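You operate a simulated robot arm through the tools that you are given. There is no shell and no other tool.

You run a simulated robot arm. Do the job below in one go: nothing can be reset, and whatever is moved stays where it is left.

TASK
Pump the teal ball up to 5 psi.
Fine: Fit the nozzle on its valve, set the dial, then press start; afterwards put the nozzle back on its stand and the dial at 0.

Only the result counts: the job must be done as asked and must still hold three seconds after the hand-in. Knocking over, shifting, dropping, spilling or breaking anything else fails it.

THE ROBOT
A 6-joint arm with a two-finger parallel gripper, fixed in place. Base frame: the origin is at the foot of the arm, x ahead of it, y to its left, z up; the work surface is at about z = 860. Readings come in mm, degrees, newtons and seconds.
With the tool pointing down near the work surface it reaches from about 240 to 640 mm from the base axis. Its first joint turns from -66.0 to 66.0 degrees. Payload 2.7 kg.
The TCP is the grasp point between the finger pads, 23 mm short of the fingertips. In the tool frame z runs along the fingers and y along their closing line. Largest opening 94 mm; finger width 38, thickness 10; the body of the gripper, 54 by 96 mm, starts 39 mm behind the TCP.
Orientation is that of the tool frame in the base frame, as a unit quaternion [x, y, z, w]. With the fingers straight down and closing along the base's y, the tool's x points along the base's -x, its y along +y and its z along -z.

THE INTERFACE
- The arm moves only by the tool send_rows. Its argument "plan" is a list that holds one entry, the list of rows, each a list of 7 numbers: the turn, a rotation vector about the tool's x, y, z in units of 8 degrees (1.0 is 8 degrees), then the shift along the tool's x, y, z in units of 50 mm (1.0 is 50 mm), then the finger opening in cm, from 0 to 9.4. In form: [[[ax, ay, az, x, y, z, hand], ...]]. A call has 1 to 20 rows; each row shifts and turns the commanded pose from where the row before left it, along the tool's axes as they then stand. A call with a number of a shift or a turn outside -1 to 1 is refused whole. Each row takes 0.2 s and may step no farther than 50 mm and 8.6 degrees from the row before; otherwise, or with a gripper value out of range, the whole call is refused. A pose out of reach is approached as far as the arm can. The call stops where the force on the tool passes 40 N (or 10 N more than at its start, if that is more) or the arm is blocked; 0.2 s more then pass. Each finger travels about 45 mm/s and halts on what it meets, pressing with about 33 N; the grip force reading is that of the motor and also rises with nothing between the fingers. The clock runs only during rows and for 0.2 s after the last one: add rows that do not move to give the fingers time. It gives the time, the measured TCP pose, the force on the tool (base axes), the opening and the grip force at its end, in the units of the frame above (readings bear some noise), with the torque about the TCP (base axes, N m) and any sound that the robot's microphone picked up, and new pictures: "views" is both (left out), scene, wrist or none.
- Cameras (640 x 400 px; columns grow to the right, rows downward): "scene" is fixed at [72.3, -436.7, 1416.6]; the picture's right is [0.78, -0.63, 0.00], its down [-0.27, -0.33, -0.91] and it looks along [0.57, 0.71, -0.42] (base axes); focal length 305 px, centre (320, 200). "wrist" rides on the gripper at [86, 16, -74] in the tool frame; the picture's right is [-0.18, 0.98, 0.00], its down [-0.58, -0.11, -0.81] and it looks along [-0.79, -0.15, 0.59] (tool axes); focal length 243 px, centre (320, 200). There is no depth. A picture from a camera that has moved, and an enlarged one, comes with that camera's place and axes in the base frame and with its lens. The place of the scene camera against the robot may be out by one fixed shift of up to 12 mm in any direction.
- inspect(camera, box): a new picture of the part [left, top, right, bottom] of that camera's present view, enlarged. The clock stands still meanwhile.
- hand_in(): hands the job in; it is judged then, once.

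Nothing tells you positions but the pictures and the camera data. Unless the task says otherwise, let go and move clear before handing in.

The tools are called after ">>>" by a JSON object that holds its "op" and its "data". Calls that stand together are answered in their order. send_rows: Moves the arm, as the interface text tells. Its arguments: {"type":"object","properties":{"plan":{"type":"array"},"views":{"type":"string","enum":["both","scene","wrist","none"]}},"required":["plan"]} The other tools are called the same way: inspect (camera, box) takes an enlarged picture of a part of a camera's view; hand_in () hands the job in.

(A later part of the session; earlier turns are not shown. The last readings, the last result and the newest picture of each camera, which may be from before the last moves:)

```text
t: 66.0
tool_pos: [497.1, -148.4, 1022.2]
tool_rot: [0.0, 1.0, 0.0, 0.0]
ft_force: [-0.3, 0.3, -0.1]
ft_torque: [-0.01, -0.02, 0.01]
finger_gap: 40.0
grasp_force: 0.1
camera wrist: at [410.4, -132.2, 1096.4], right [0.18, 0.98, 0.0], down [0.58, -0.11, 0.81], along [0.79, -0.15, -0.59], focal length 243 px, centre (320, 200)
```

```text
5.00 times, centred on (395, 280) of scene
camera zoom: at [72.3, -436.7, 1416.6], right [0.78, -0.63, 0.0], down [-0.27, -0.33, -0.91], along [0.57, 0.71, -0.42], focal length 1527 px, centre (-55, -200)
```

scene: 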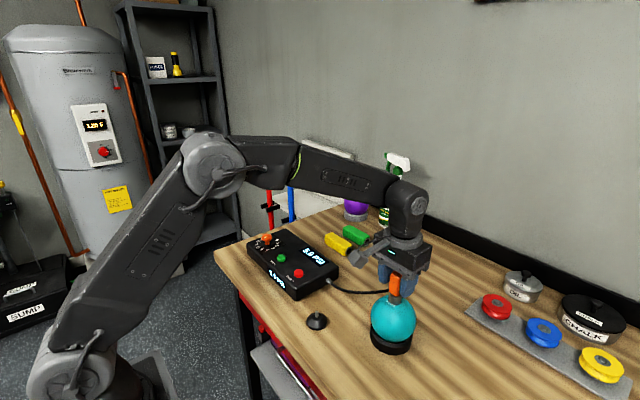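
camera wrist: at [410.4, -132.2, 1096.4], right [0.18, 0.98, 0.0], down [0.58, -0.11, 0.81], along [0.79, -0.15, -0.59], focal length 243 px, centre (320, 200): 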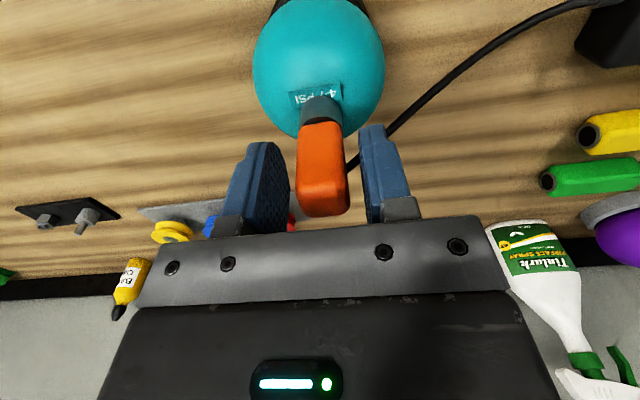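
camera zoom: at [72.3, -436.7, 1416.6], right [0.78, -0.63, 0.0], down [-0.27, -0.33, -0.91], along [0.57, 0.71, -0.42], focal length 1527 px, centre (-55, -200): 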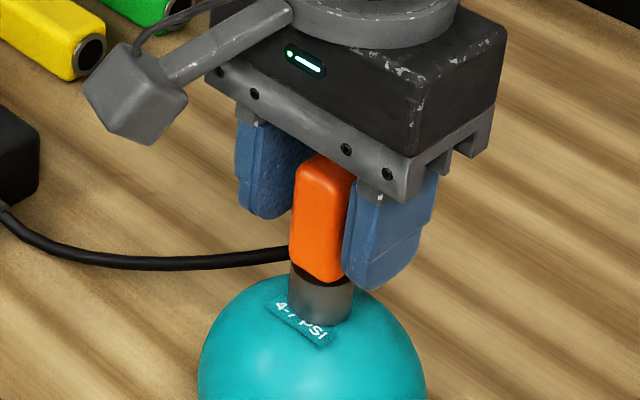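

The handle is centred between the pads again. I'll close on it and lift gently.

>>> {"op": "send_rows", "data": {"plan": [[[0, 0, 0, 0, 0, 0, 3.2], [0, 0, 0, 0, 0, 0, 2.6], [0, 0, 0, 0, 0, 0, 2.0], [0, 0, 0, 0, 0, 0, 1.2], [0, 0, 0, 0, 0, 0, 0.5], [0, 0, 0, 0, 0, 0, 0.5]]], "views": "wrist"}}

>>> {"op": "inspect", "data": {"camera": "wrist", "box": [220, 60, 420, 230]}}

```text
t: 67.4
tool_pos: [496.9, -149.2, 1022.0]
tool_rot: [0.0, 1.0, 0.0, 0.001]
ft_force: [-0.2, -0.5, -0.1]
ft_torque: [0.0, 0.01, 0.03]
finger_gap: 23.5
grasp_force: 32.6
camera wrist: at [410.5, -132.1, 1096.7], right [0.18, 0.98, 0.0], down [0.58, -0.11, 0.81], along [0.79, -0.15, -0.59], focal length 243 px, centre (320, 200)
```

wrist: 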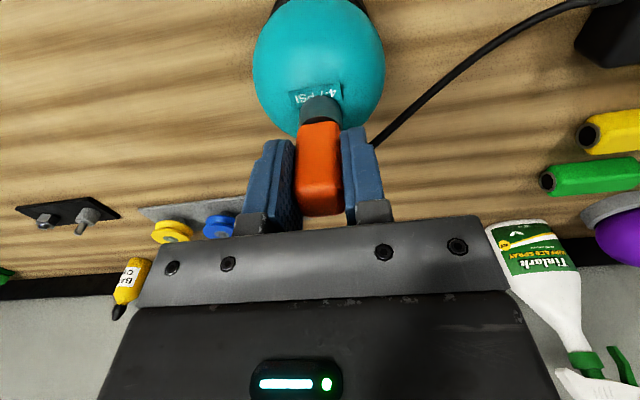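

```text
2.35 times, centred on (320, 145) of wrist
camera zoom: at [410.5, -132.1, 1096.7], right [0.18, 0.98, 0.0], down [0.58, -0.11, 0.81], along [0.79, -0.15, -0.59], focal length 571 px, centre (320, 329)
```

zoom: 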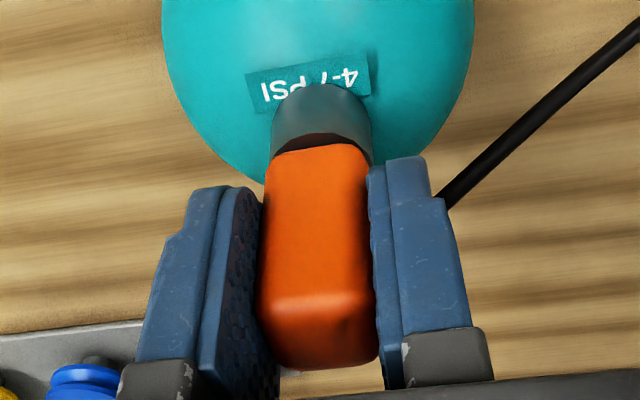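

The grip is solid with no side load. Now I'll pull the nozzle straight up off the valve.

>>> {"op": "send_rows", "data": {"plan": [[[0, 0, 0, 0, 0, -0.06, 0.5], [0, 0, 0, 0, 0, -0.1, 0.5], [0, 0, 0, 0, 0, -0.15, 0.5], [0, 0, 0, 0, 0, -0.25, 0.5], [0, 0, 0, 0, 0, -0.3, 0.5], [0, 0, 0, 0, 0, -0.4, 0.5], [0, 0, 0, 0, 0, 0, 0.5]]]}}

>>> {"op": "inspect", "data": {"camera": "scene", "box": [350, 220, 440, 360]}}

>>> {"op": "inspect", "data": {"camera": "scene", "box": [240, 220, 345, 305]}}

```text
t: 69.0
tool_pos: [495.5, -147.8, 1085.9]
tool_rot: [-0.001, 1.0, -0.001, 0.001]
ft_force: [0.6, 1.0, -0.5]
ft_torque: [0.01, 0.02, -0.01]
finger_gap: 23.5
grasp_force: 33.3
camera wrist: at [408.6, -132.2, 1160.5], right [0.18, 0.98, 0.0], down [0.58, -0.11, 0.81], along [0.79, -0.15, -0.59], focal length 243 px, centre (320, 200)
```

scene: 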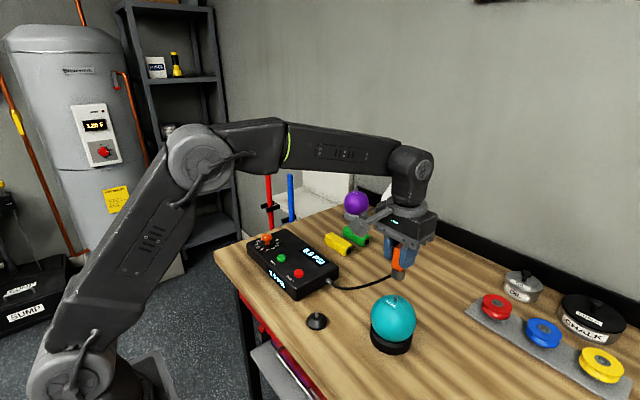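
wrist: 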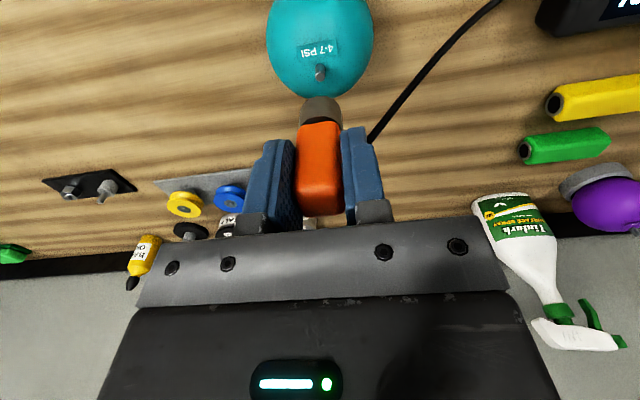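

```text
2.86 times, centred on (395, 290) of scene
camera zoom: at [72.3, -436.7, 1416.6], right [0.78, -0.63, 0.0], down [-0.27, -0.33, -0.91], along [0.57, 0.71, -0.42], focal length 873 px, centre (106, -57)
```

zoom: 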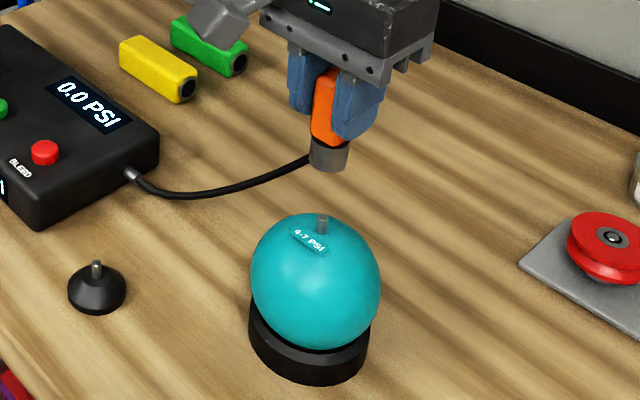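

```text
4.71 times, centred on (292, 262) of scene
camera zoom: at [72.3, -436.7, 1416.6], right [0.78, -0.63, 0.0], down [-0.27, -0.33, -0.91], along [0.57, 0.71, -0.42], focal length 1437 px, centre (449, -94)
```

zoom: 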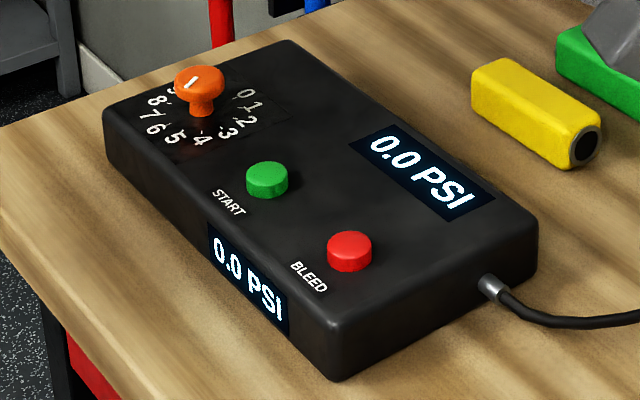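

The nozzle is off, the ball is undisturbed and the gauge reads 0.0. I'll carry the nozzle back above its stand.

>>> {"op": "send_rows", "data": {"plan": [[[0, 0, 0, 0.488, 0.664, 0, 0.5], [0, 0, 0, 0.488, 0.664, 0, 0.5], [0, 0, 0, 0.488, 0.664, 0, 0.5], [0, 0, 0, 0.488, 0.664, 0, 0.5], [0, 0, 0, 0, 0, 0.6, 0.5], [0, 0, 0, 0, 0, 0.6, 0.5], [0, 0, 0, 0, 0, 0, 0.5]]]}}

>>> {"op": "send_rows", "data": {"plan": [[[0, 0, 0, 0, 0, 0, 0.5]]], "views": "none"}}

>>> {"op": "inspect", "data": {"camera": "wrist", "box": [270, 30, 370, 130]}}

>>> {"op": "inspect", "data": {"camera": "scene", "box": [290, 270, 340, 335]}}

```text
t: 70.6
tool_pos: [397.8, -15.0, 1025.9]
tool_rot: [0.0, 1.0, 0.0, 0.001]
ft_force: [-0.1, -1.0, 0.4]
ft_torque: [-0.05, -0.04, -0.03]
finger_gap: 23.1
grasp_force: 33.5
camera wrist: at [312.4, 1.2, 1099.6], right [0.18, 0.98, 0.0], down [0.58, -0.11, 0.81], along [0.79, -0.15, -0.59], focal length 243 px, centre (320, 200)
```

scene: 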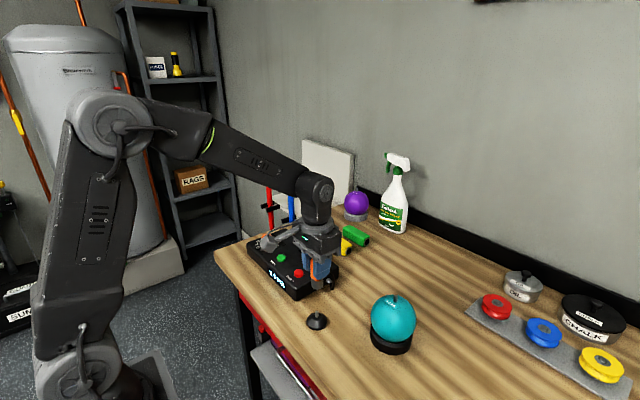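
wrist: 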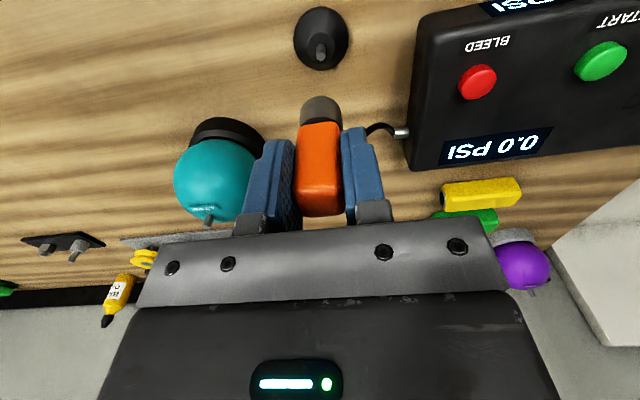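

```text
t: 71.0
tool_pos: [399.7, -16.7, 1024.5]
tool_rot: [0.001, 1.0, 0.0, -0.001]
ft_force: [-0.3, 0.4, 0.3]
ft_torque: [0.02, 0.03, 0.03]
finger_gap: 23.6
grasp_force: 33.1
```

```text
4.00 times, centred on (320, 80) of wrist
camera zoom: at [312.5, 1.1, 1099.8], right [0.18, 0.98, 0.0], down [0.58, -0.11, 0.81], along [0.79, -0.15, -0.59], focal length 970 px, centre (320, 680)
```

zoom: 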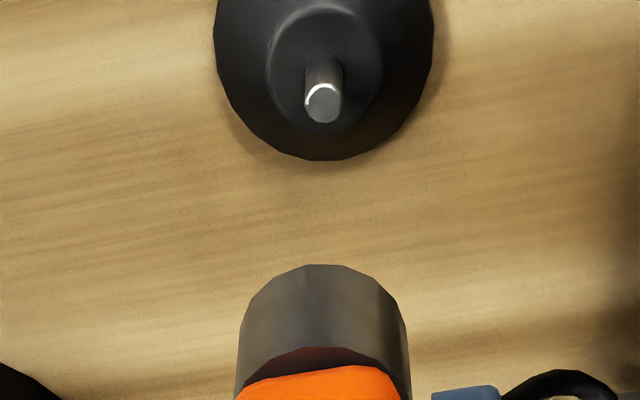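

```text
6.15 times, centred on (315, 302) of scene
camera zoom: at [72.3, -436.7, 1416.6], right [0.78, -0.63, 0.0], down [-0.27, -0.33, -0.91], along [0.57, 0.71, -0.42], focal length 1880 px, centre (351, -431)
```

zoom: 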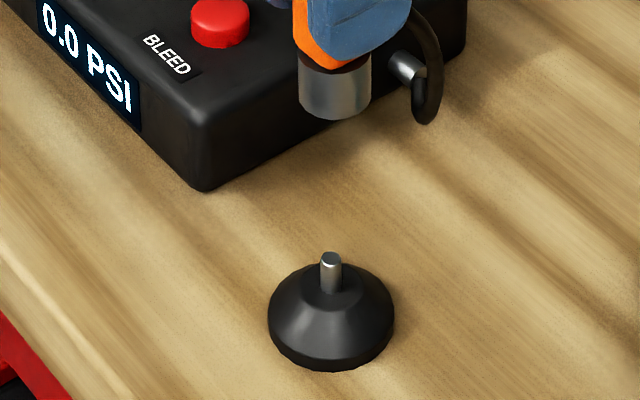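

The view suggests the nozzle is about 2 mm too far forward of the peg. I'll correct that, lower it and check again close to the tip.

>>> {"op": "send_rows", "data": {"plan": [[[0, 0, 0, 0.038, 0.01, 0.3, 0.5], [0, 0, 0, 0, 0, 0.4, 0.5], [0, 0, 0, 0, 0, 0.3, 0.5], [0, 0, 0, 0, 0, 0, 0.5]]]}}

>>> {"op": "inspect", "data": {"camera": "wrist", "box": [280, 50, 360, 130]}}

>>> {"op": "inspect", "data": {"camera": "scene", "box": [290, 275, 340, 335]}}

```text
t: 72.0
tool_pos: [396.8, -16.0, 975.1]
tool_rot: [-0.001, 1.0, 0.0, 0.0]
ft_force: [-0.1, 0.0, -0.3]
ft_torque: [-0.01, -0.01, 0.01]
finger_gap: 23.5
grasp_force: 32.3
camera wrist: at [310.0, 1.0, 1049.6], right [0.18, 0.98, 0.0], down [0.58, -0.11, 0.81], along [0.79, -0.15, -0.59], focal length 243 px, centre (320, 200)
```

scene: 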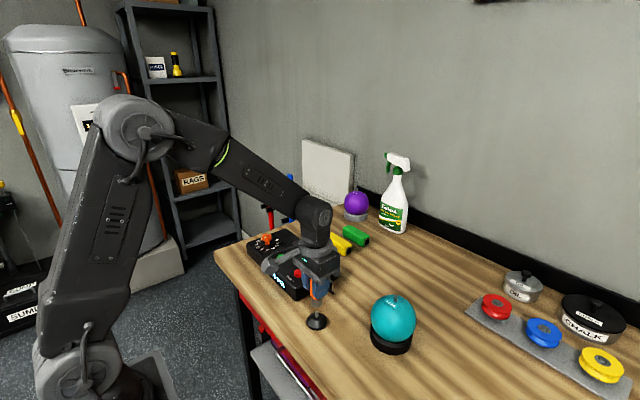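
wrist: 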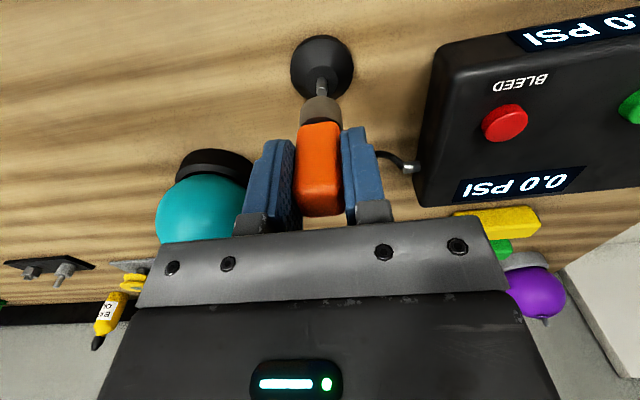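

```text
5.00 times, centred on (320, 90) of wrist
camera zoom: at [310.0, 1.0, 1049.6], right [0.18, 0.98, 0.0], down [0.58, -0.11, 0.81], along [0.79, -0.15, -0.59], focal length 1213 px, centre (320, 750)
```

zoom: 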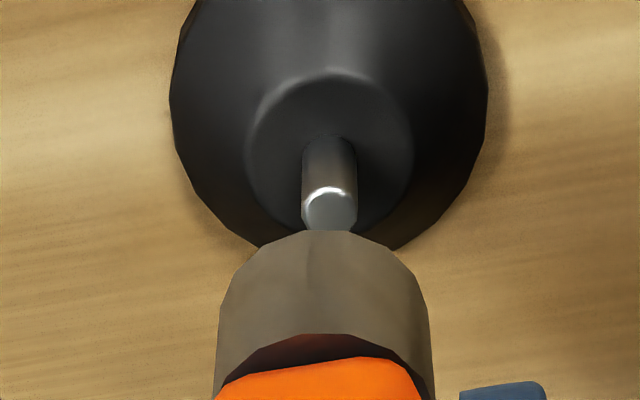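

```text
6.67 times, centred on (315, 305) of scene
camera zoom: at [72.3, -436.7, 1416.6], right [0.78, -0.63, 0.0], down [-0.27, -0.33, -0.91], along [0.57, 0.71, -0.42], focal length 2036 px, centre (353, -500)
```

zoom: 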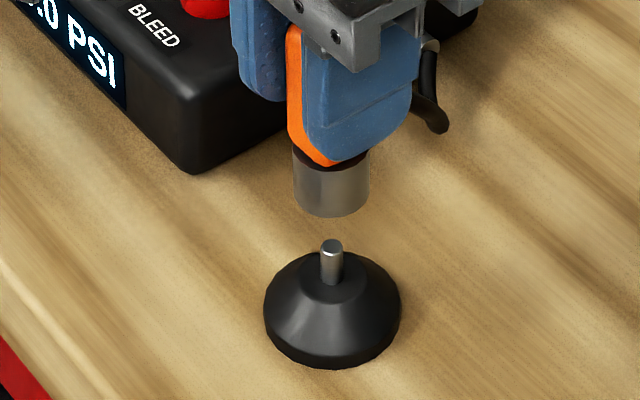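

In both views the nozzle is now within about 1 mm of the peg. I'll make a small correction and come down to just above the tip.

>>> {"op": "send_rows", "data": {"plan": [[[0, 0, 0, -0.017, 0.013, 0.1, 0.5], [0, 0, 0, 0, 0, 0.12, 0.5], [0, 0, 0, 0, 0, 0.1, 0.5], [0, 0, 0, 0, 0, 0, 0.5]]]}}

>>> {"op": "inspect", "data": {"camera": "wrist", "box": [280, 50, 360, 130]}}

>>> {"op": "inspect", "data": {"camera": "scene", "box": [290, 275, 340, 335]}}

```text
t: 73.0
tool_pos: [398.8, -15.6, 960.8]
tool_rot: [0.0, 1.0, 0.001, 0.0]
ft_force: [-1.1, -0.1, 0.1]
ft_torque: [-0.03, -0.02, -0.02]
finger_gap: 23.7
grasp_force: 33.0
camera wrist: at [311.1, 1.5, 1034.2], right [0.18, 0.98, 0.0], down [0.58, -0.11, 0.81], along [0.79, -0.15, -0.59], focal length 243 px, centre (320, 200)
```

scene: 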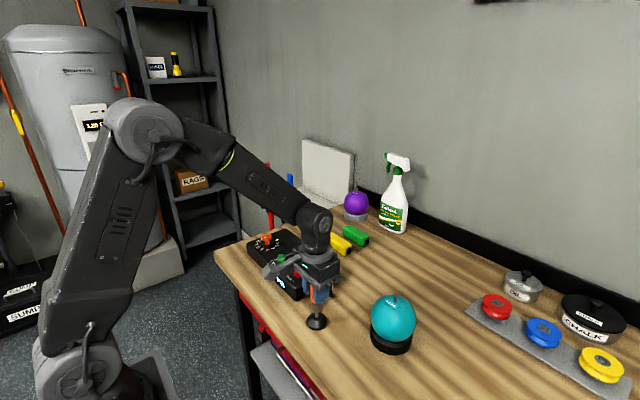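
wrist: 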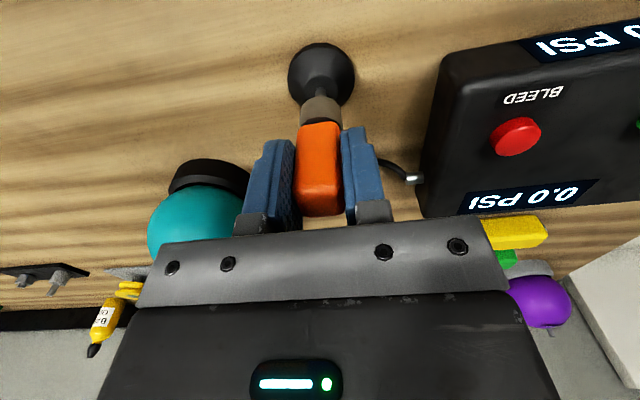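

```text
5.00 times, centred on (320, 90) of wrist
camera zoom: at [311.1, 1.5, 1034.2], right [0.18, 0.98, 0.0], down [0.58, -0.11, 0.81], along [0.79, -0.15, -0.59], focal length 1213 px, centre (320, 750)
```

zoom: 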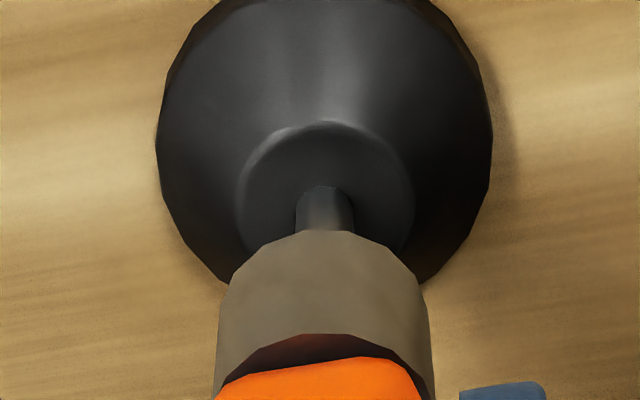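

```text
6.67 times, centred on (315, 305) of scene
camera zoom: at [72.3, -436.7, 1416.6], right [0.78, -0.63, 0.0], down [-0.27, -0.33, -0.91], along [0.57, 0.71, -0.42], focal length 2036 px, centre (353, -500)
```

zoom: 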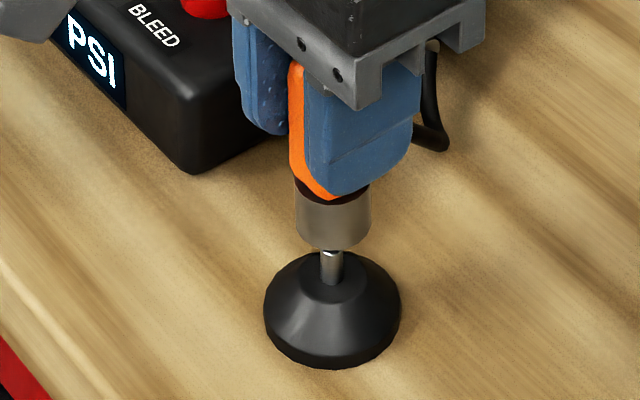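

The peg is centred under the socket. I'll lower onto it slowly.

>>> {"op": "send_rows", "data": {"plan": [[[0, 0, 0, 0, 0.006, 0.06, 0.5], [0, 0, 0, 0, 0, 0.06, 0.5], [0, 0, 0, 0, 0, 0.06, 0.5], [0, 0, 0, 0, 0, 0.06, 0.5], [0, 0, 0, 0, 0, 0.06, 0.5], [0, 0, 0, 0, 0, 0, 0.5]]], "views": "wrist"}}

>>> {"op": "inspect", "data": {"camera": "scene", "box": [290, 275, 340, 335]}}

>>> {"op": "inspect", "data": {"camera": "wrist", "box": [280, 50, 360, 130]}}

```text
t: 74.4
tool_pos: [397.9, -15.2, 943.9]
tool_rot: [0.0, 1.0, -0.001, -0.001]
ft_force: [0.0, 0.2, -0.6]
ft_torque: [-0.02, 0.0, 0.0]
finger_gap: 23.6
grasp_force: 32.8
camera wrist: at [311.3, 2.2, 1019.3], right [0.18, 0.98, 0.0], down [0.58, -0.11, 0.81], along [0.79, -0.15, -0.59], focal length 243 px, centre (320, 200)
```

wrist: 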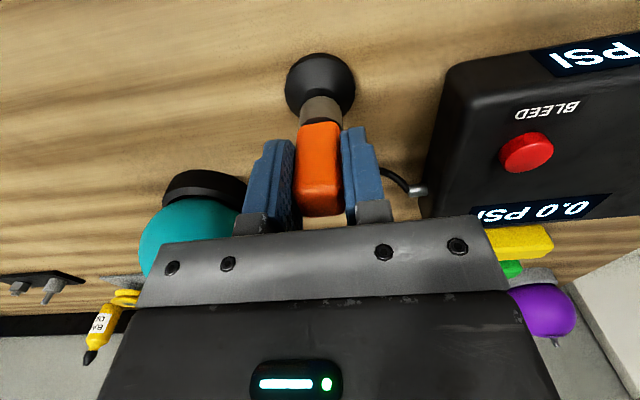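

```text
6.67 times, centred on (315, 305) of scene
camera zoom: at [72.3, -436.7, 1416.6], right [0.78, -0.63, 0.0], down [-0.27, -0.33, -0.91], along [0.57, 0.71, -0.42], focal length 2036 px, centre (353, -500)
```

zoom: 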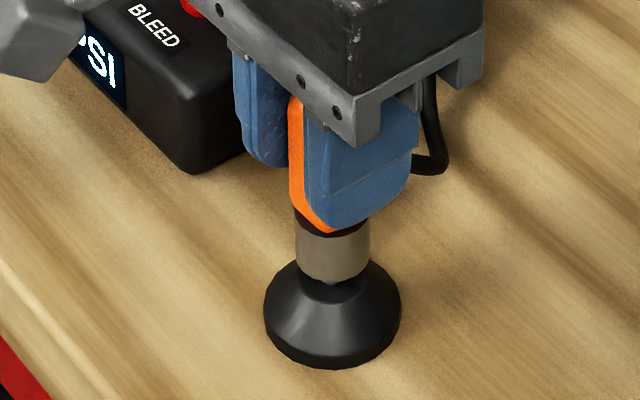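

```text
5.00 times, centred on (320, 90) of wrist
camera zoom: at [311.3, 2.2, 1019.3], right [0.18, 0.98, 0.0], down [0.58, -0.11, 0.81], along [0.79, -0.15, -0.59], focal length 1213 px, centre (320, 750)
```

zoom: 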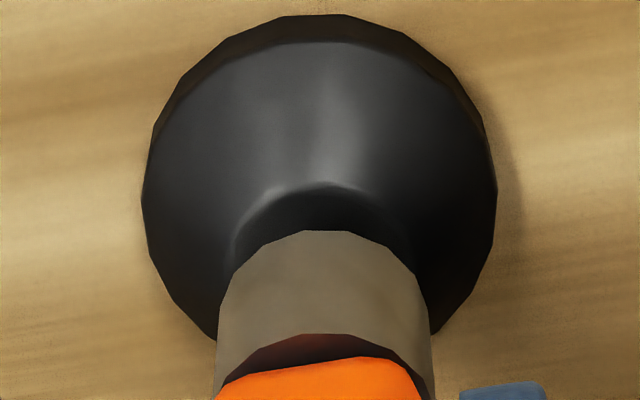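

>>> {"op": "send_rows", "data": {"plan": [[[0, 0, 0, 0, 0, 0.04, 0.5], [0, 0, 0, 0, 0, 0.04, 0.5], [0, 0, 0, 0, 0, 0.03, 0.5], [0, 0, 0, 0, 0, 0, 0.5]]], "views": "none"}}

>>> {"op": "inspect", "data": {"camera": "wrist", "box": [280, 50, 360, 130]}}

>>> {"op": "inspect", "data": {"camera": "scene", "box": [290, 275, 340, 335]}}

```text
t: 75.4
tool_pos: [397.7, -16.0, 940.2]
tool_rot: [0.0, 1.0, 0.001, 0.0]
ft_force: [0.1, 0.2, 0.0]
ft_torque: [-0.01, -0.01, 0.01]
finger_gap: 23.4
grasp_force: 33.4
```

```text
5.00 times, centred on (320, 90) of wrist
camera zoom: at [311.7, 1.6, 1013.8], right [0.18, 0.98, 0.0], down [0.58, -0.11, 0.81], along [0.79, -0.15, -0.59], focal length 1213 px, centre (320, 750)
```

zoom: 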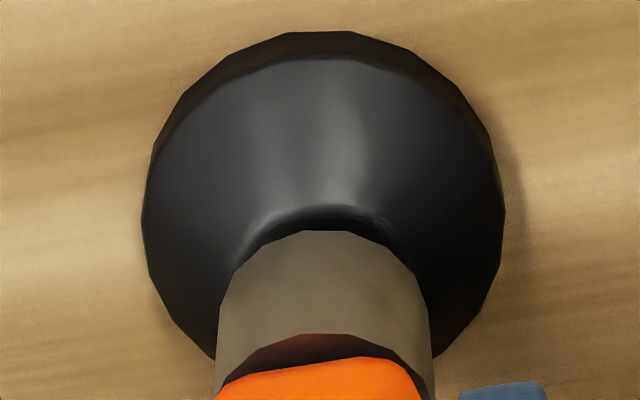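

```text
6.67 times, centred on (315, 305) of scene
camera zoom: at [72.3, -436.7, 1416.6], right [0.78, -0.63, 0.0], down [-0.27, -0.33, -0.91], along [0.57, 0.71, -0.42], focal length 2036 px, centre (353, -500)
```

zoom: 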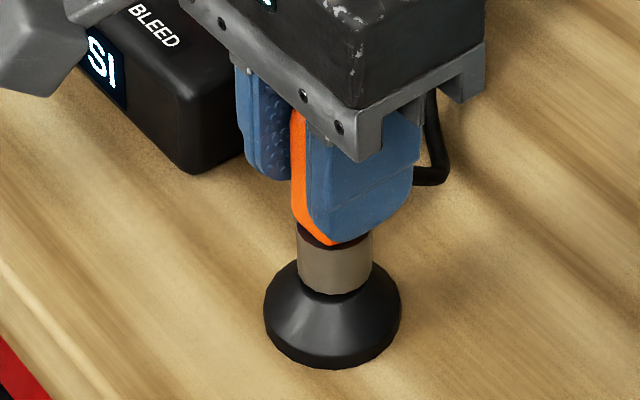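

>>> {"op": "send_rows", "data": {"plan": [[[0, 0, 0, 0, 0, 0.02, 0.5], [0, 0, 0, 0, 0, 0.02, 0.5], [0, 0, 0, 0, 0, 0.02, 0.5], [0, 0, 0, 0, 0, 0, 0.5]]], "views": "none"}}

>>> {"op": "inspect", "data": {"camera": "wrist", "box": [280, 50, 360, 130]}}

```text
t: 76.4
tool_pos: [399.0, -15.3, 937.2]
tool_rot: [0.0, 1.0, 0.001, 0.001]
ft_force: [-0.4, 0.6, -1.3]
ft_torque: [0.0, 0.01, -0.05]
finger_gap: 23.4
grasp_force: 33.0
```

```text
5.00 times, centred on (320, 90) of wrist
camera zoom: at [311.9, 2.3, 1010.7], right [0.18, 0.98, 0.0], down [0.58, -0.11, 0.81], along [0.79, -0.15, -0.59], focal length 1213 px, centre (320, 750)
```

zoom: 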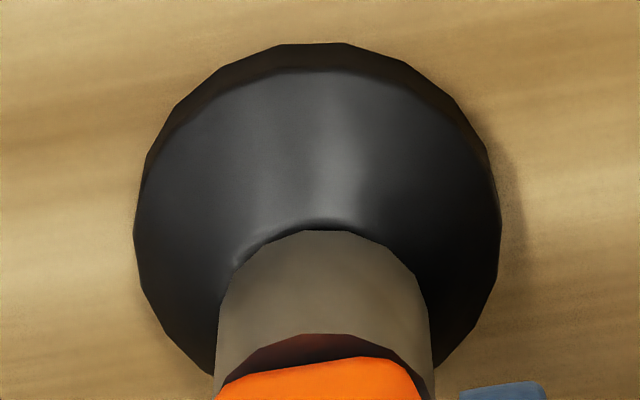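

>>> {"op": "send_rows", "data": {"plan": [[[0, 0, 0, 0, 0, 0.02, 0.5], [0, 0, 0, 0, 0, 0.02, 0.5], [0, 0, 0, 0, 0, 0, 0.5]]], "views": "none"}}

>>> {"op": "inspect", "data": {"camera": "scene", "box": [290, 275, 340, 335]}}

```text
t: 77.2
tool_pos: [399.2, -15.2, 934.8]
tool_rot: [0.0, 1.0, 0.0, 0.0]
ft_force: [-1.5, 1.3, 6.7]
ft_torque: [0.11, 0.18, -0.01]
finger_gap: 23.3
grasp_force: 32.8
```

```text
6.67 times, centred on (315, 305) of scene
camera zoom: at [72.2, -436.7, 1416.6], right [0.78, -0.63, 0.0], down [-0.27, -0.33, -0.91], along [0.57, 0.71, -0.42], focal length 2036 px, centre (353, -500)
```

zoom: 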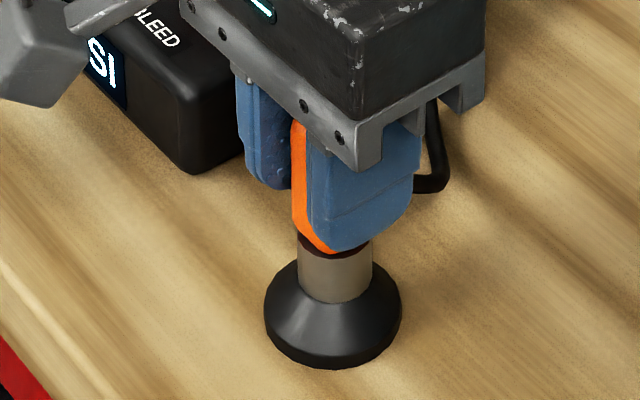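

The nozzle rests on the stand (6.7 N contact at the original height). I'll ease off, open the fingers and check before leaving.

>>> {"op": "send_rows", "data": {"plan": [[[0, 0, 0, 0, 0, -0.01, 0.5], [0, 0, 0, 0, 0, 0, 1.5], [0, 0, 0, 0, 0, 0, 2.4], [0, 0, 0, 0, 0, 0, 2.6], [0, 0, 0, 0, 0, 0, 2.9], [0, 0, 0, 0, 0, 0, 3.3], [0, 0, 0, 0, 0, 0, 3.8], [0, 0, 0, 0, 0, 0, 3.8]]]}}

>>> {"op": "inspect", "data": {"camera": "scene", "box": [290, 265, 340, 335]}}

>>> {"op": "inspect", "data": {"camera": "wrist", "box": [220, 60, 420, 230]}}

```text
t: 79.0
tool_pos: [398.2, -15.1, 934.0]
tool_rot: [0.0, 1.0, 0.001, 0.0]
ft_force: [0.7, 0.5, -0.9]
ft_torque: [0.01, 0.01, 0.0]
finger_gap: 38.1
grasp_force: 0.1
camera wrist: at [311.7, 2.0, 1009.0], right [0.18, 0.98, 0.0], down [0.58, -0.11, 0.81], along [0.79, -0.15, -0.59], focal length 243 px, centre (320, 200)
```

scene: 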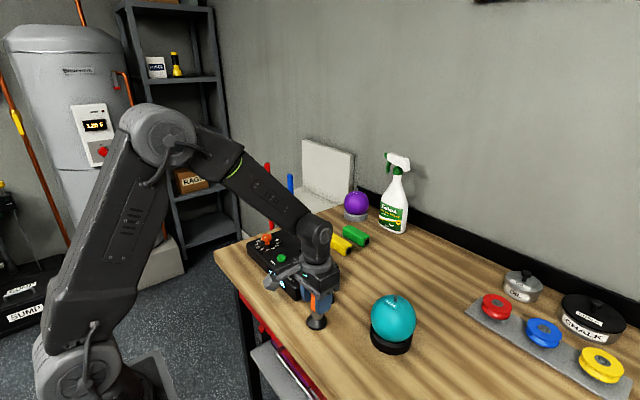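
wrist: 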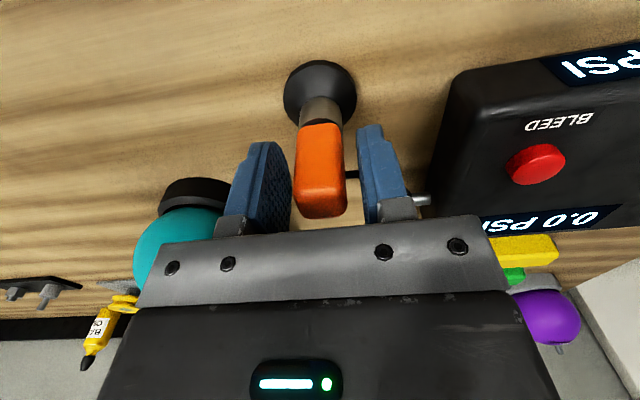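

```text
5.71 times, centred on (315, 300) of scene
camera zoom: at [72.3, -436.7, 1416.6], right [0.78, -0.63, 0.0], down [-0.27, -0.33, -0.91], along [0.57, 0.71, -0.42], focal length 1745 px, centre (349, -371)
```

zoom: 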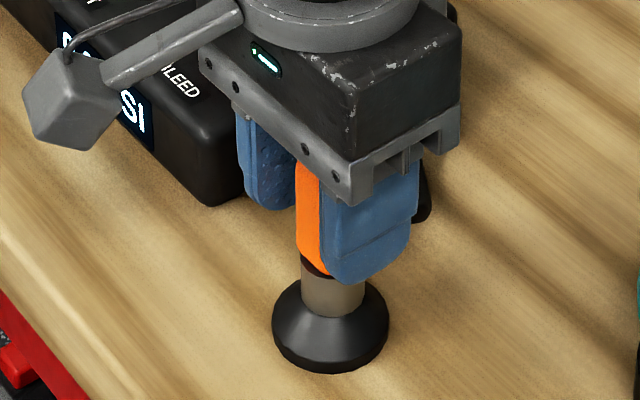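

```text
2.35 times, centred on (320, 145) of wrist
camera zoom: at [311.7, 2.0, 1009.0], right [0.18, 0.98, 0.0], down [0.58, -0.11, 0.81], along [0.79, -0.15, -0.59], focal length 571 px, centre (320, 329)
```

zoom: 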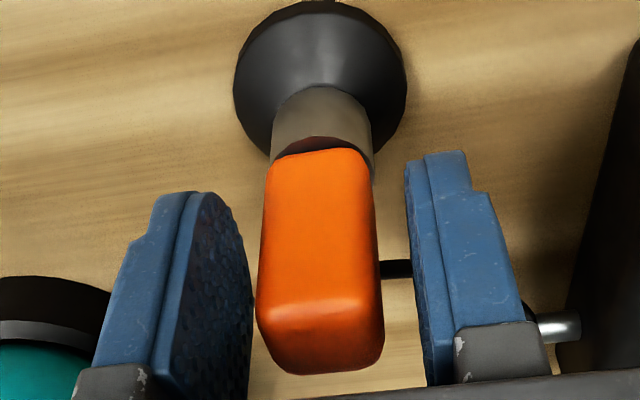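

The nozzle stands on its own. I'll rise straight up off it and check it again.

>>> {"op": "send_rows", "data": {"plan": [[[0, 0, 0, 0, 0, -0.1, 3.8], [0, 0, 0, 0, 0, -0.2, 3.8], [0, 0, 0, 0, 0, -0.4, 3.8], [0, 0, 0, 0, 0, -0.6, 3.8], [0, 0, 0, 0, 0, -0.8, 3.8], [0, 0, 0, 0, 0, -0.9, 3.8], [0, 0, 0, 0, 0, 0, 3.8]]]}}

>>> {"op": "inspect", "data": {"camera": "scene", "box": [280, 255, 350, 340]}}

```text
t: 80.6
tool_pos: [398.6, -12.9, 1085.3]
tool_rot: [0.0, 1.0, 0.0, -0.001]
ft_force: [0.0, 0.5, -0.6]
ft_torque: [0.0, -0.01, -0.02]
finger_gap: 38.2
grasp_force: 0.0
camera wrist: at [312.3, 3.5, 1160.9], right [0.18, 0.98, 0.0], down [0.58, -0.11, 0.81], along [0.79, -0.15, -0.59], focal length 243 px, centre (320, 200)
```

scene: 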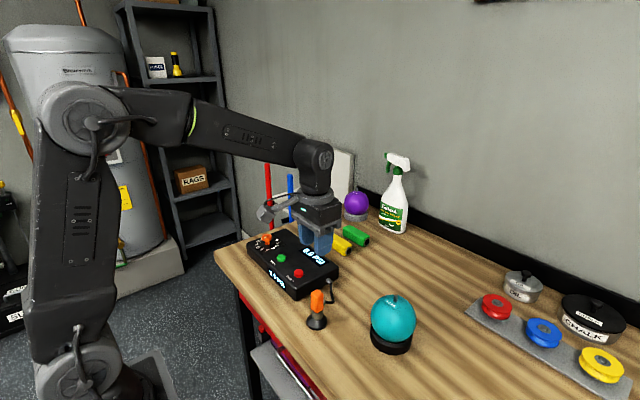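
wrist: 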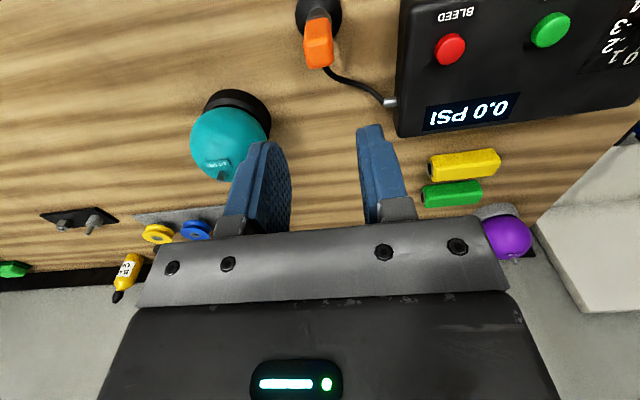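

```text
4.71 times, centred on (315, 298) of scene
camera zoom: at [72.3, -436.7, 1416.6], right [0.78, -0.63, 0.0], down [-0.27, -0.33, -0.91], along [0.57, 0.71, -0.42], focal length 1437 px, centre (344, -259)
```

zoom: 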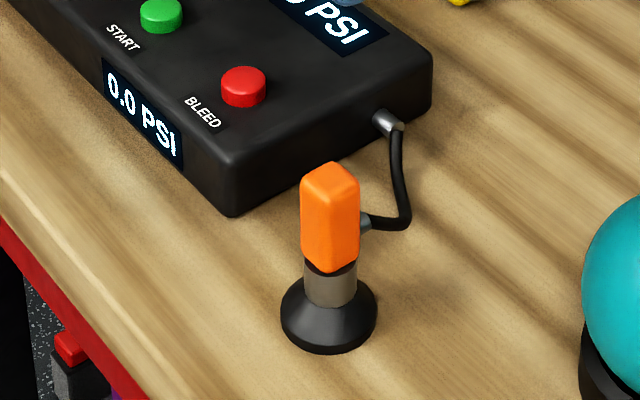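

The nozzle is back on its stand as it was. Next I'll move above the dial with the gripper turned 70° clockwise, ready to turn the knob back counter-clockwise to 0.

>>> {"op": "send_rows", "data": {"plan": [[[0, 0, 0, -0.134, 0.853, 0, 4.5], [0, 0, 0, -0.134, 0.853, 0, 5.5], [0, 0, 0, -0.134, 0.853, 0, 5.5], [0, 0, 0, -0.134, 0.853, 0, 5.5], [0, 0, 0, -0.134, 0.853, 0, 5.5], [0, 0, 0, -0.134, 0.853, 0, 5.5], [0, 0, 0, -0.134, 0.853, 0, 5.5], [0, 0, 1, 0, 0, 0, 5.5], [0, 0, 1, 0, 0, 0, 5.5], [0, 0, 1, 0, 0, 0, 5.5], [0, 0, 1, 0, 0, 0, 5.5], [0, 0, 1, 0, 0, 0, 5.5], [0, 0, 1, 0, 0, 0, 5.5], [0, 0, 1, 0, 0, 0, 5.5], [0, 0, 1, 0, 0, 0, 5.5], [0, 0, 0.75, 0, 0, 0, 5.5], [0, 0, 0, 0, 0, 0.8, 5.5], [0, 0, 0, 0, 0, 0.8, 5.5], [0, 0, 0, 0, 0, 0, 5.5]]]}}

>>> {"op": "inspect", "data": {"camera": "wrist", "box": [220, 20, 420, 200]}}

```text
t: 84.6
tool_pos: [444.9, 284.8, 1005.3]
tool_rot: [0.574, 0.819, 0.0, 0.0]
ft_force: [-0.2, 0.3, 1.1]
ft_torque: [-0.02, -0.01, 0.0]
finger_gap: 54.8
grasp_force: 0.0
camera wrist: at [429.7, 372.2, 1079.3], right [0.99, 0.16, 0.0], down [0.1, -0.58, 0.81], along [0.13, -0.8, -0.59], focal length 243 px, centre (320, 200)
```

scene: 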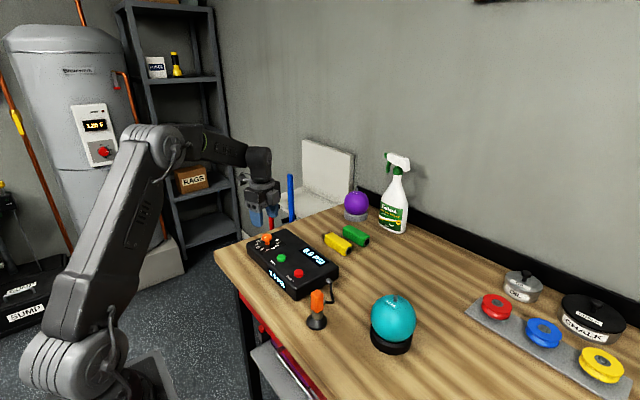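
wrist: 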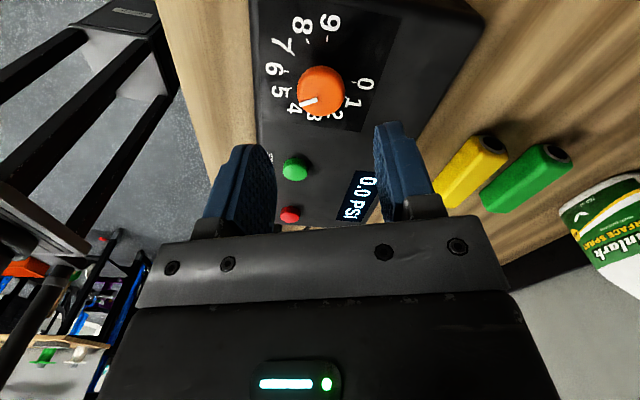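

```text
2.22 times, centred on (320, 110) of wrist
camera zoom: at [429.7, 372.2, 1079.3], right [0.99, 0.16, 0.0], down [0.1, -0.58, 0.81], along [0.13, -0.8, -0.59], focal length 539 px, centre (320, 400)
```

zoom: 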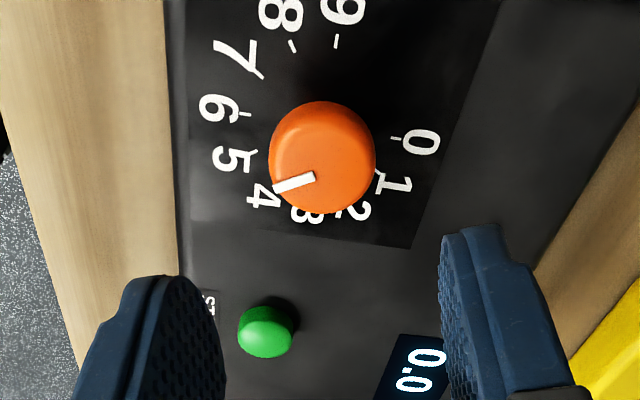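

The knob is about 1 mm off to one side, so I'll correct, lower to the same height as before and close on it.

>>> {"op": "send_rows", "data": {"plan": [[[0, 0, 0, -0.004, 0.022, 0.6, 5.5], [0, 0, 0, 0, 0, 0.5, 5.5], [0, 0, 0, 0, 0, 0.33, 5.5], [0, 0, 0, 0, 0, 0, 5.0], [0, 0, 0, 0, 0, 0, 4.2], [0, 0, 0, 0, 0, 0, 3.4], [0, 0, 0, 0, 0, 0, 2.8], [0, 0, 0, 0, 0, 0, 2.0], [0, 0, 0, 0, 0, 0, 2.0]]]}}

>>> {"op": "inspect", "data": {"camera": "wrist", "box": [250, 110, 390, 220]}}

```text
t: 86.6
tool_pos: [446.1, 285.0, 933.7]
tool_rot: [0.574, 0.819, 0.0, 0.0]
ft_force: [3.3, 1.1, -2.9]
ft_torque: [-0.01, -0.1, 0.01]
finger_gap: 31.0
grasp_force: 45.0
camera wrist: at [430.6, 371.7, 1007.9], right [0.99, 0.16, 0.0], down [0.1, -0.58, 0.81], along [0.13, -0.8, -0.59], focal length 243 px, centre (320, 200)
```

scene: 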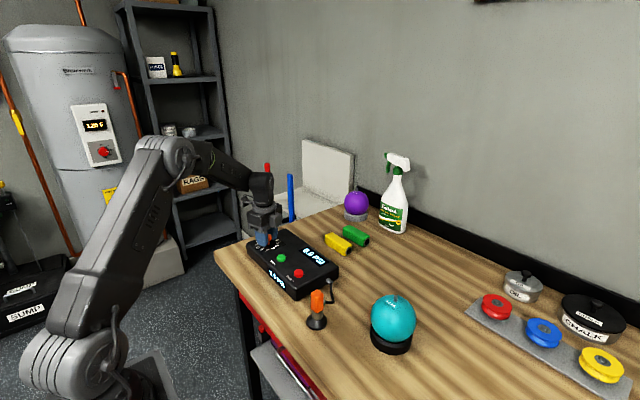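
wrist: 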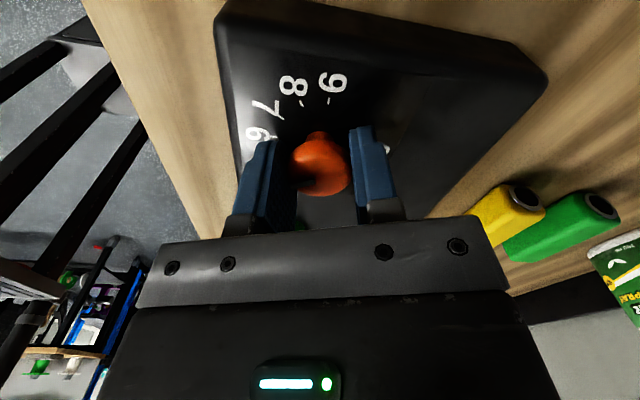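

```text
3.64 times, centred on (320, 165) of wrist
camera zoom: at [430.6, 371.7, 1007.9], right [0.99, 0.16, 0.0], down [0.1, -0.58, 0.81], along [0.13, -0.8, -0.59], focal length 882 px, centre (320, 327)
```

zoom: 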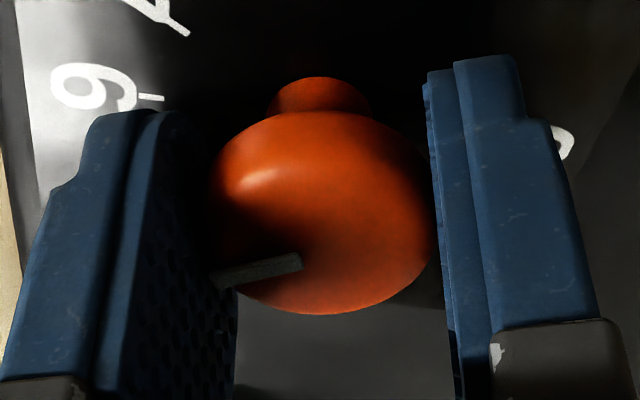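

>>> {"op": "send_rows", "data": {"plan": [[[0, 0, -0.75, 0, 0, 0, 2.0], [0, 0, -0.75, 0, 0, 0, 2.0], [0, 0, -0.75, 0, 0, 0, 2.0], [0, 0, -0.75, 0, 0, 0, 2.0], [0, 0, -0.75, 0, 0, 0, 2.0], [0, 0, 0, 0, 0, 0, 2.0]]], "views": "none"}}

```text
t: 88.0
tool_pos: [445.2, 284.6, 934.9]
tool_rot: [0.341, 0.94, 0.0, 0.0]
ft_force: [-9.7, 5.6, 5.3]
ft_torque: [-0.73, -0.48, 0.04]
finger_gap: 31.4
grasp_force: 44.9
```

>>> {"op": "send_rows", "data": {"plan": [[[0, 0, 0, 0.013, -0.002, -0.004, 2.0], [0, 0, -0.75, 0, 0, 0, 2.0], [0, 0, -0.75, 0, 0, 0, 2.0], [0, 0, -0.75, 0, 0, 0, 2.0], [0, 0, -0.75, 0, 0, 0, 2.0], [0, 0, -0.75, 0, 0, 0, 2.0], [0, 0, 0, 0, 0, 0, 2.0]]], "views": "wrist"}}

>>> {"op": "inspect", "data": {"camera": "wrist", "box": [250, 90, 390, 220]}}

```text
t: 89.6
tool_pos: [445.6, 284.8, 933.7]
tool_rot: [0.087, 0.996, 0.0, 0.0]
ft_force: [-4.4, 15.5, 2.2]
ft_torque: [0.37, -0.42, -0.01]
finger_gap: 31.4
grasp_force: 45.5
camera wrist: at [362.8, 316.1, 1007.8], right [0.35, 0.94, 0.0], down [0.55, -0.21, 0.81], along [0.76, -0.28, -0.59], focal length 243 px, centre (320, 200)
```

wrist: 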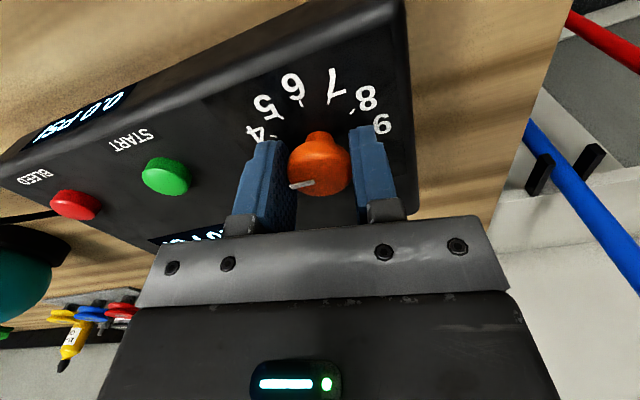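

```text
3.08 times, centred on (320, 155) of wrist
camera zoom: at [362.8, 316.1, 1007.8], right [0.35, 0.94, 0.0], down [0.55, -0.21, 0.81], along [0.76, -0.28, -0.59], focal length 746 px, centre (320, 338)
```

zoom: 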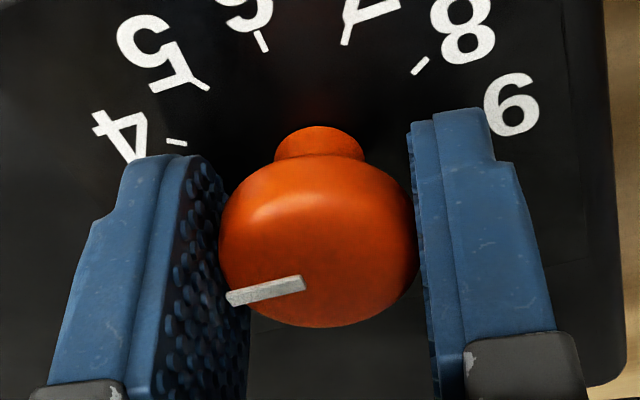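

>>> {"op": "send_rows", "data": {"plan": [[[0, 0, 0, 0.008, 0.018, 0, 2.0], [0, 0, -0.75, 0, 0, 0, 2.0], [0, 0, -0.75, 0, 0, 0, 2.0], [0, 0, -0.75, 0, 0, 0, 2.0], [0, 0, -0.75, 0, 0, 0, 2.0], [0, 0, -0.75, 0, 0, 0, 2.0], [0, 0, 0, 0, 0, 0, 2.0]]], "views": "none"}}

```text
t: 91.2
tool_pos: [446.1, 284.1, 933.9]
tool_rot: [-0.175, 0.985, 0.0, 0.0]
ft_force: [-6.1, 7.7, 14.5]
ft_torque: [-0.3, 1.24, 0.01]
finger_gap: 31.4
grasp_force: 45.0
```

>>> {"op": "send_rows", "data": {"plan": [[[0, 0, 0, 0.004, 0.012, -0.012, 2.0], [0, 0, -0.75, 0, 0, 0, 2.0], [0, 0, -0.75, 0, 0, 0, 2.0], [0, 0, -0.75, 0, 0, 0, 2.0], [0, 0, -0.75, 0, 0, 0, 2.0], [0, 0, -0.75, 0, 0, 0, 2.0], [0, 0, 0, 0, 0, 0, 2.0]]], "views": "wrist"}}

>>> {"op": "inspect", "data": {"camera": "wrist", "box": [250, 90, 390, 220]}}

```text
t: 92.8
tool_pos: [445.4, 285.1, 933.9]
tool_rot: [-0.422, 0.906, -0.001, -0.001]
ft_force: [2.2, -4.3, -2.4]
ft_torque: [0.79, -0.7, 0.02]
finger_gap: 31.5
grasp_force: 45.3
camera wrist: at [377.2, 230.1, 1008.0], right [-0.64, 0.77, 0.0], down [0.46, 0.38, 0.81], along [0.62, 0.51, -0.59], focal length 243 px, centre (320, 200)
```

wrist: 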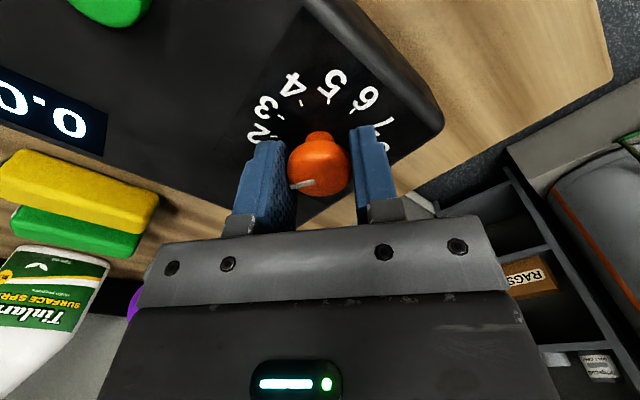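

```text
3.08 times, centred on (320, 155) of wrist
camera zoom: at [377.2, 230.1, 1008.0], right [-0.64, 0.77, 0.0], down [0.46, 0.38, 0.81], along [0.62, 0.51, -0.59], focal length 746 px, centre (320, 338)
```

zoom: 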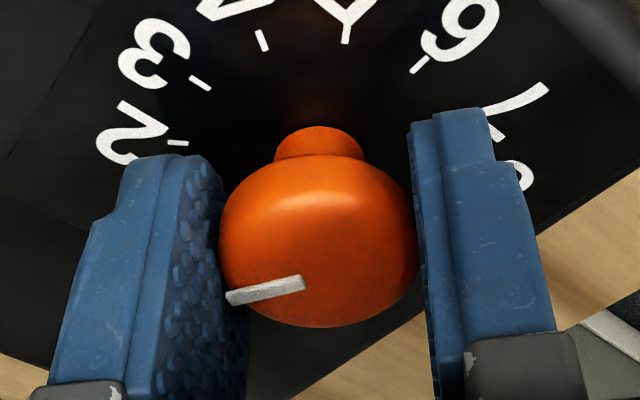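

>>> {"op": "send_rows", "data": {"plan": [[[0, 0, -0.75, 0, 0, 0, 2.0], [0, 0, -0.75, 0, 0, 0, 2.0], [0, 0, -0.75, 0, 0, 0, 2.0], [0, 0, -0.75, 0, 0, 0, 2.0], [0, 0, -0.5, 0, 0, 0, 2.0], [0, 0, 0, 0, 0, 0, 2.0]]], "views": "none"}}

```text
t: 94.2
tool_pos: [444.4, 286.0, 933.3]
tool_rot: [-0.63, 0.777, -0.001, -0.001]
ft_force: [3.1, -2.0, -6.1]
ft_torque: [0.05, -0.01, -0.01]
finger_gap: 31.4
grasp_force: 44.9
```

>>> {"op": "send_rows", "data": {"plan": [[[0, 0, -0.3, 0, 0, 0, 2.0], [0, 0, 0, 0, 0, 0, 2.0], [0, 0, 0, 0, 0, 0, 2.8], [0, 0, 0, 0, 0, 0, 3.6], [0, 0, 0, 0, 0, 0, 4.5], [0, 0, 0, 0, 0, 0, 5.5], [0, 0, 0, 0, 0, -0.3, 5.5], [0, 0, 0, 0, 0, -0.5, 5.5], [0, 0, 0, 0, 0, -0.6, 5.5], [0, 0, 0, 0, 0, 0, 5.5]]]}}

>>> {"op": "inspect", "data": {"camera": "wrist", "box": [280, 45, 370, 130]}}

>>> {"op": "inspect", "data": {"camera": "scene", "box": [240, 220, 290, 260]}}

```text
t: 96.4
tool_pos: [445.5, 286.3, 1004.3]
tool_rot: [-0.645, 0.764, 0.0, -0.001]
ft_force: [-0.1, 0.3, 0.1]
ft_torque: [-0.01, -0.01, 0.0]
finger_gap: 55.1
grasp_force: 0.0
camera wrist: at [415.3, 203.6, 1078.3], right [-0.94, 0.35, 0.0], down [0.2, 0.56, 0.81], along [0.28, 0.76, -0.59], focal length 243 px, centre (320, 200)
```

scene: 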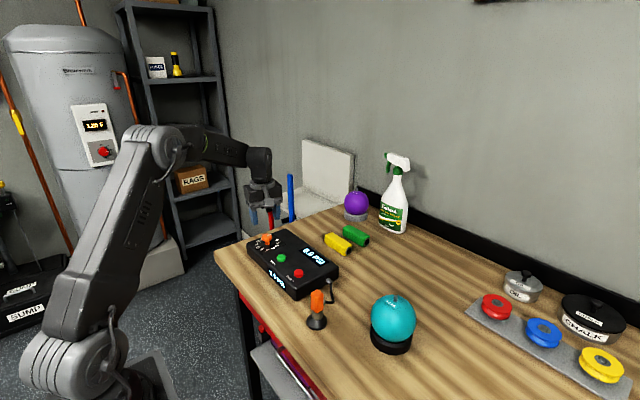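
wrist: 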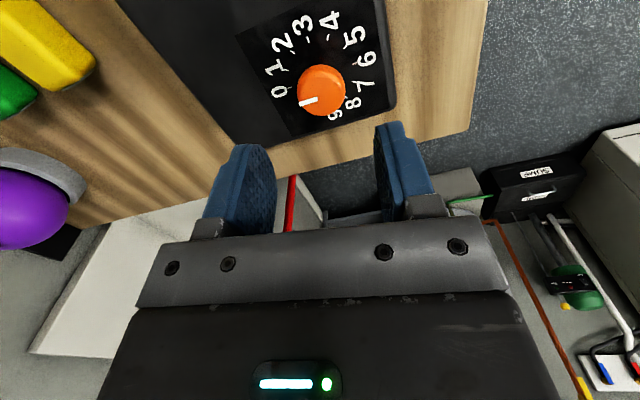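

```text
4.71 times, centred on (325, 88) of wrist
camera zoom: at [415.3, 203.6, 1078.3], right [-0.94, 0.35, 0.0], down [0.2, 0.56, 0.81], along [0.28, 0.76, -0.59], focal length 1142 px, centre (296, 729)
```

zoom: 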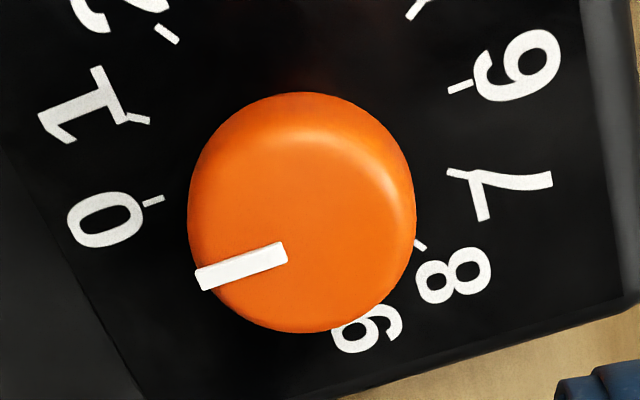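

```text
10.00 times, centred on (265, 240) of scene
camera zoom: at [72.3, -436.7, 1416.6], right [0.78, -0.63, 0.0], down [-0.27, -0.33, -0.91], along [0.57, 0.71, -0.42], focal length 3054 px, centre (870, -200)
```

zoom: 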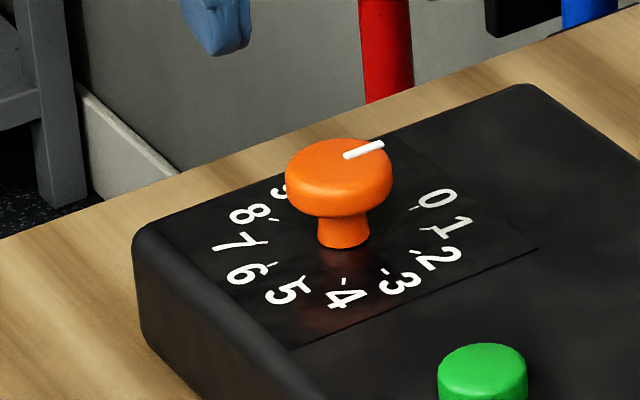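

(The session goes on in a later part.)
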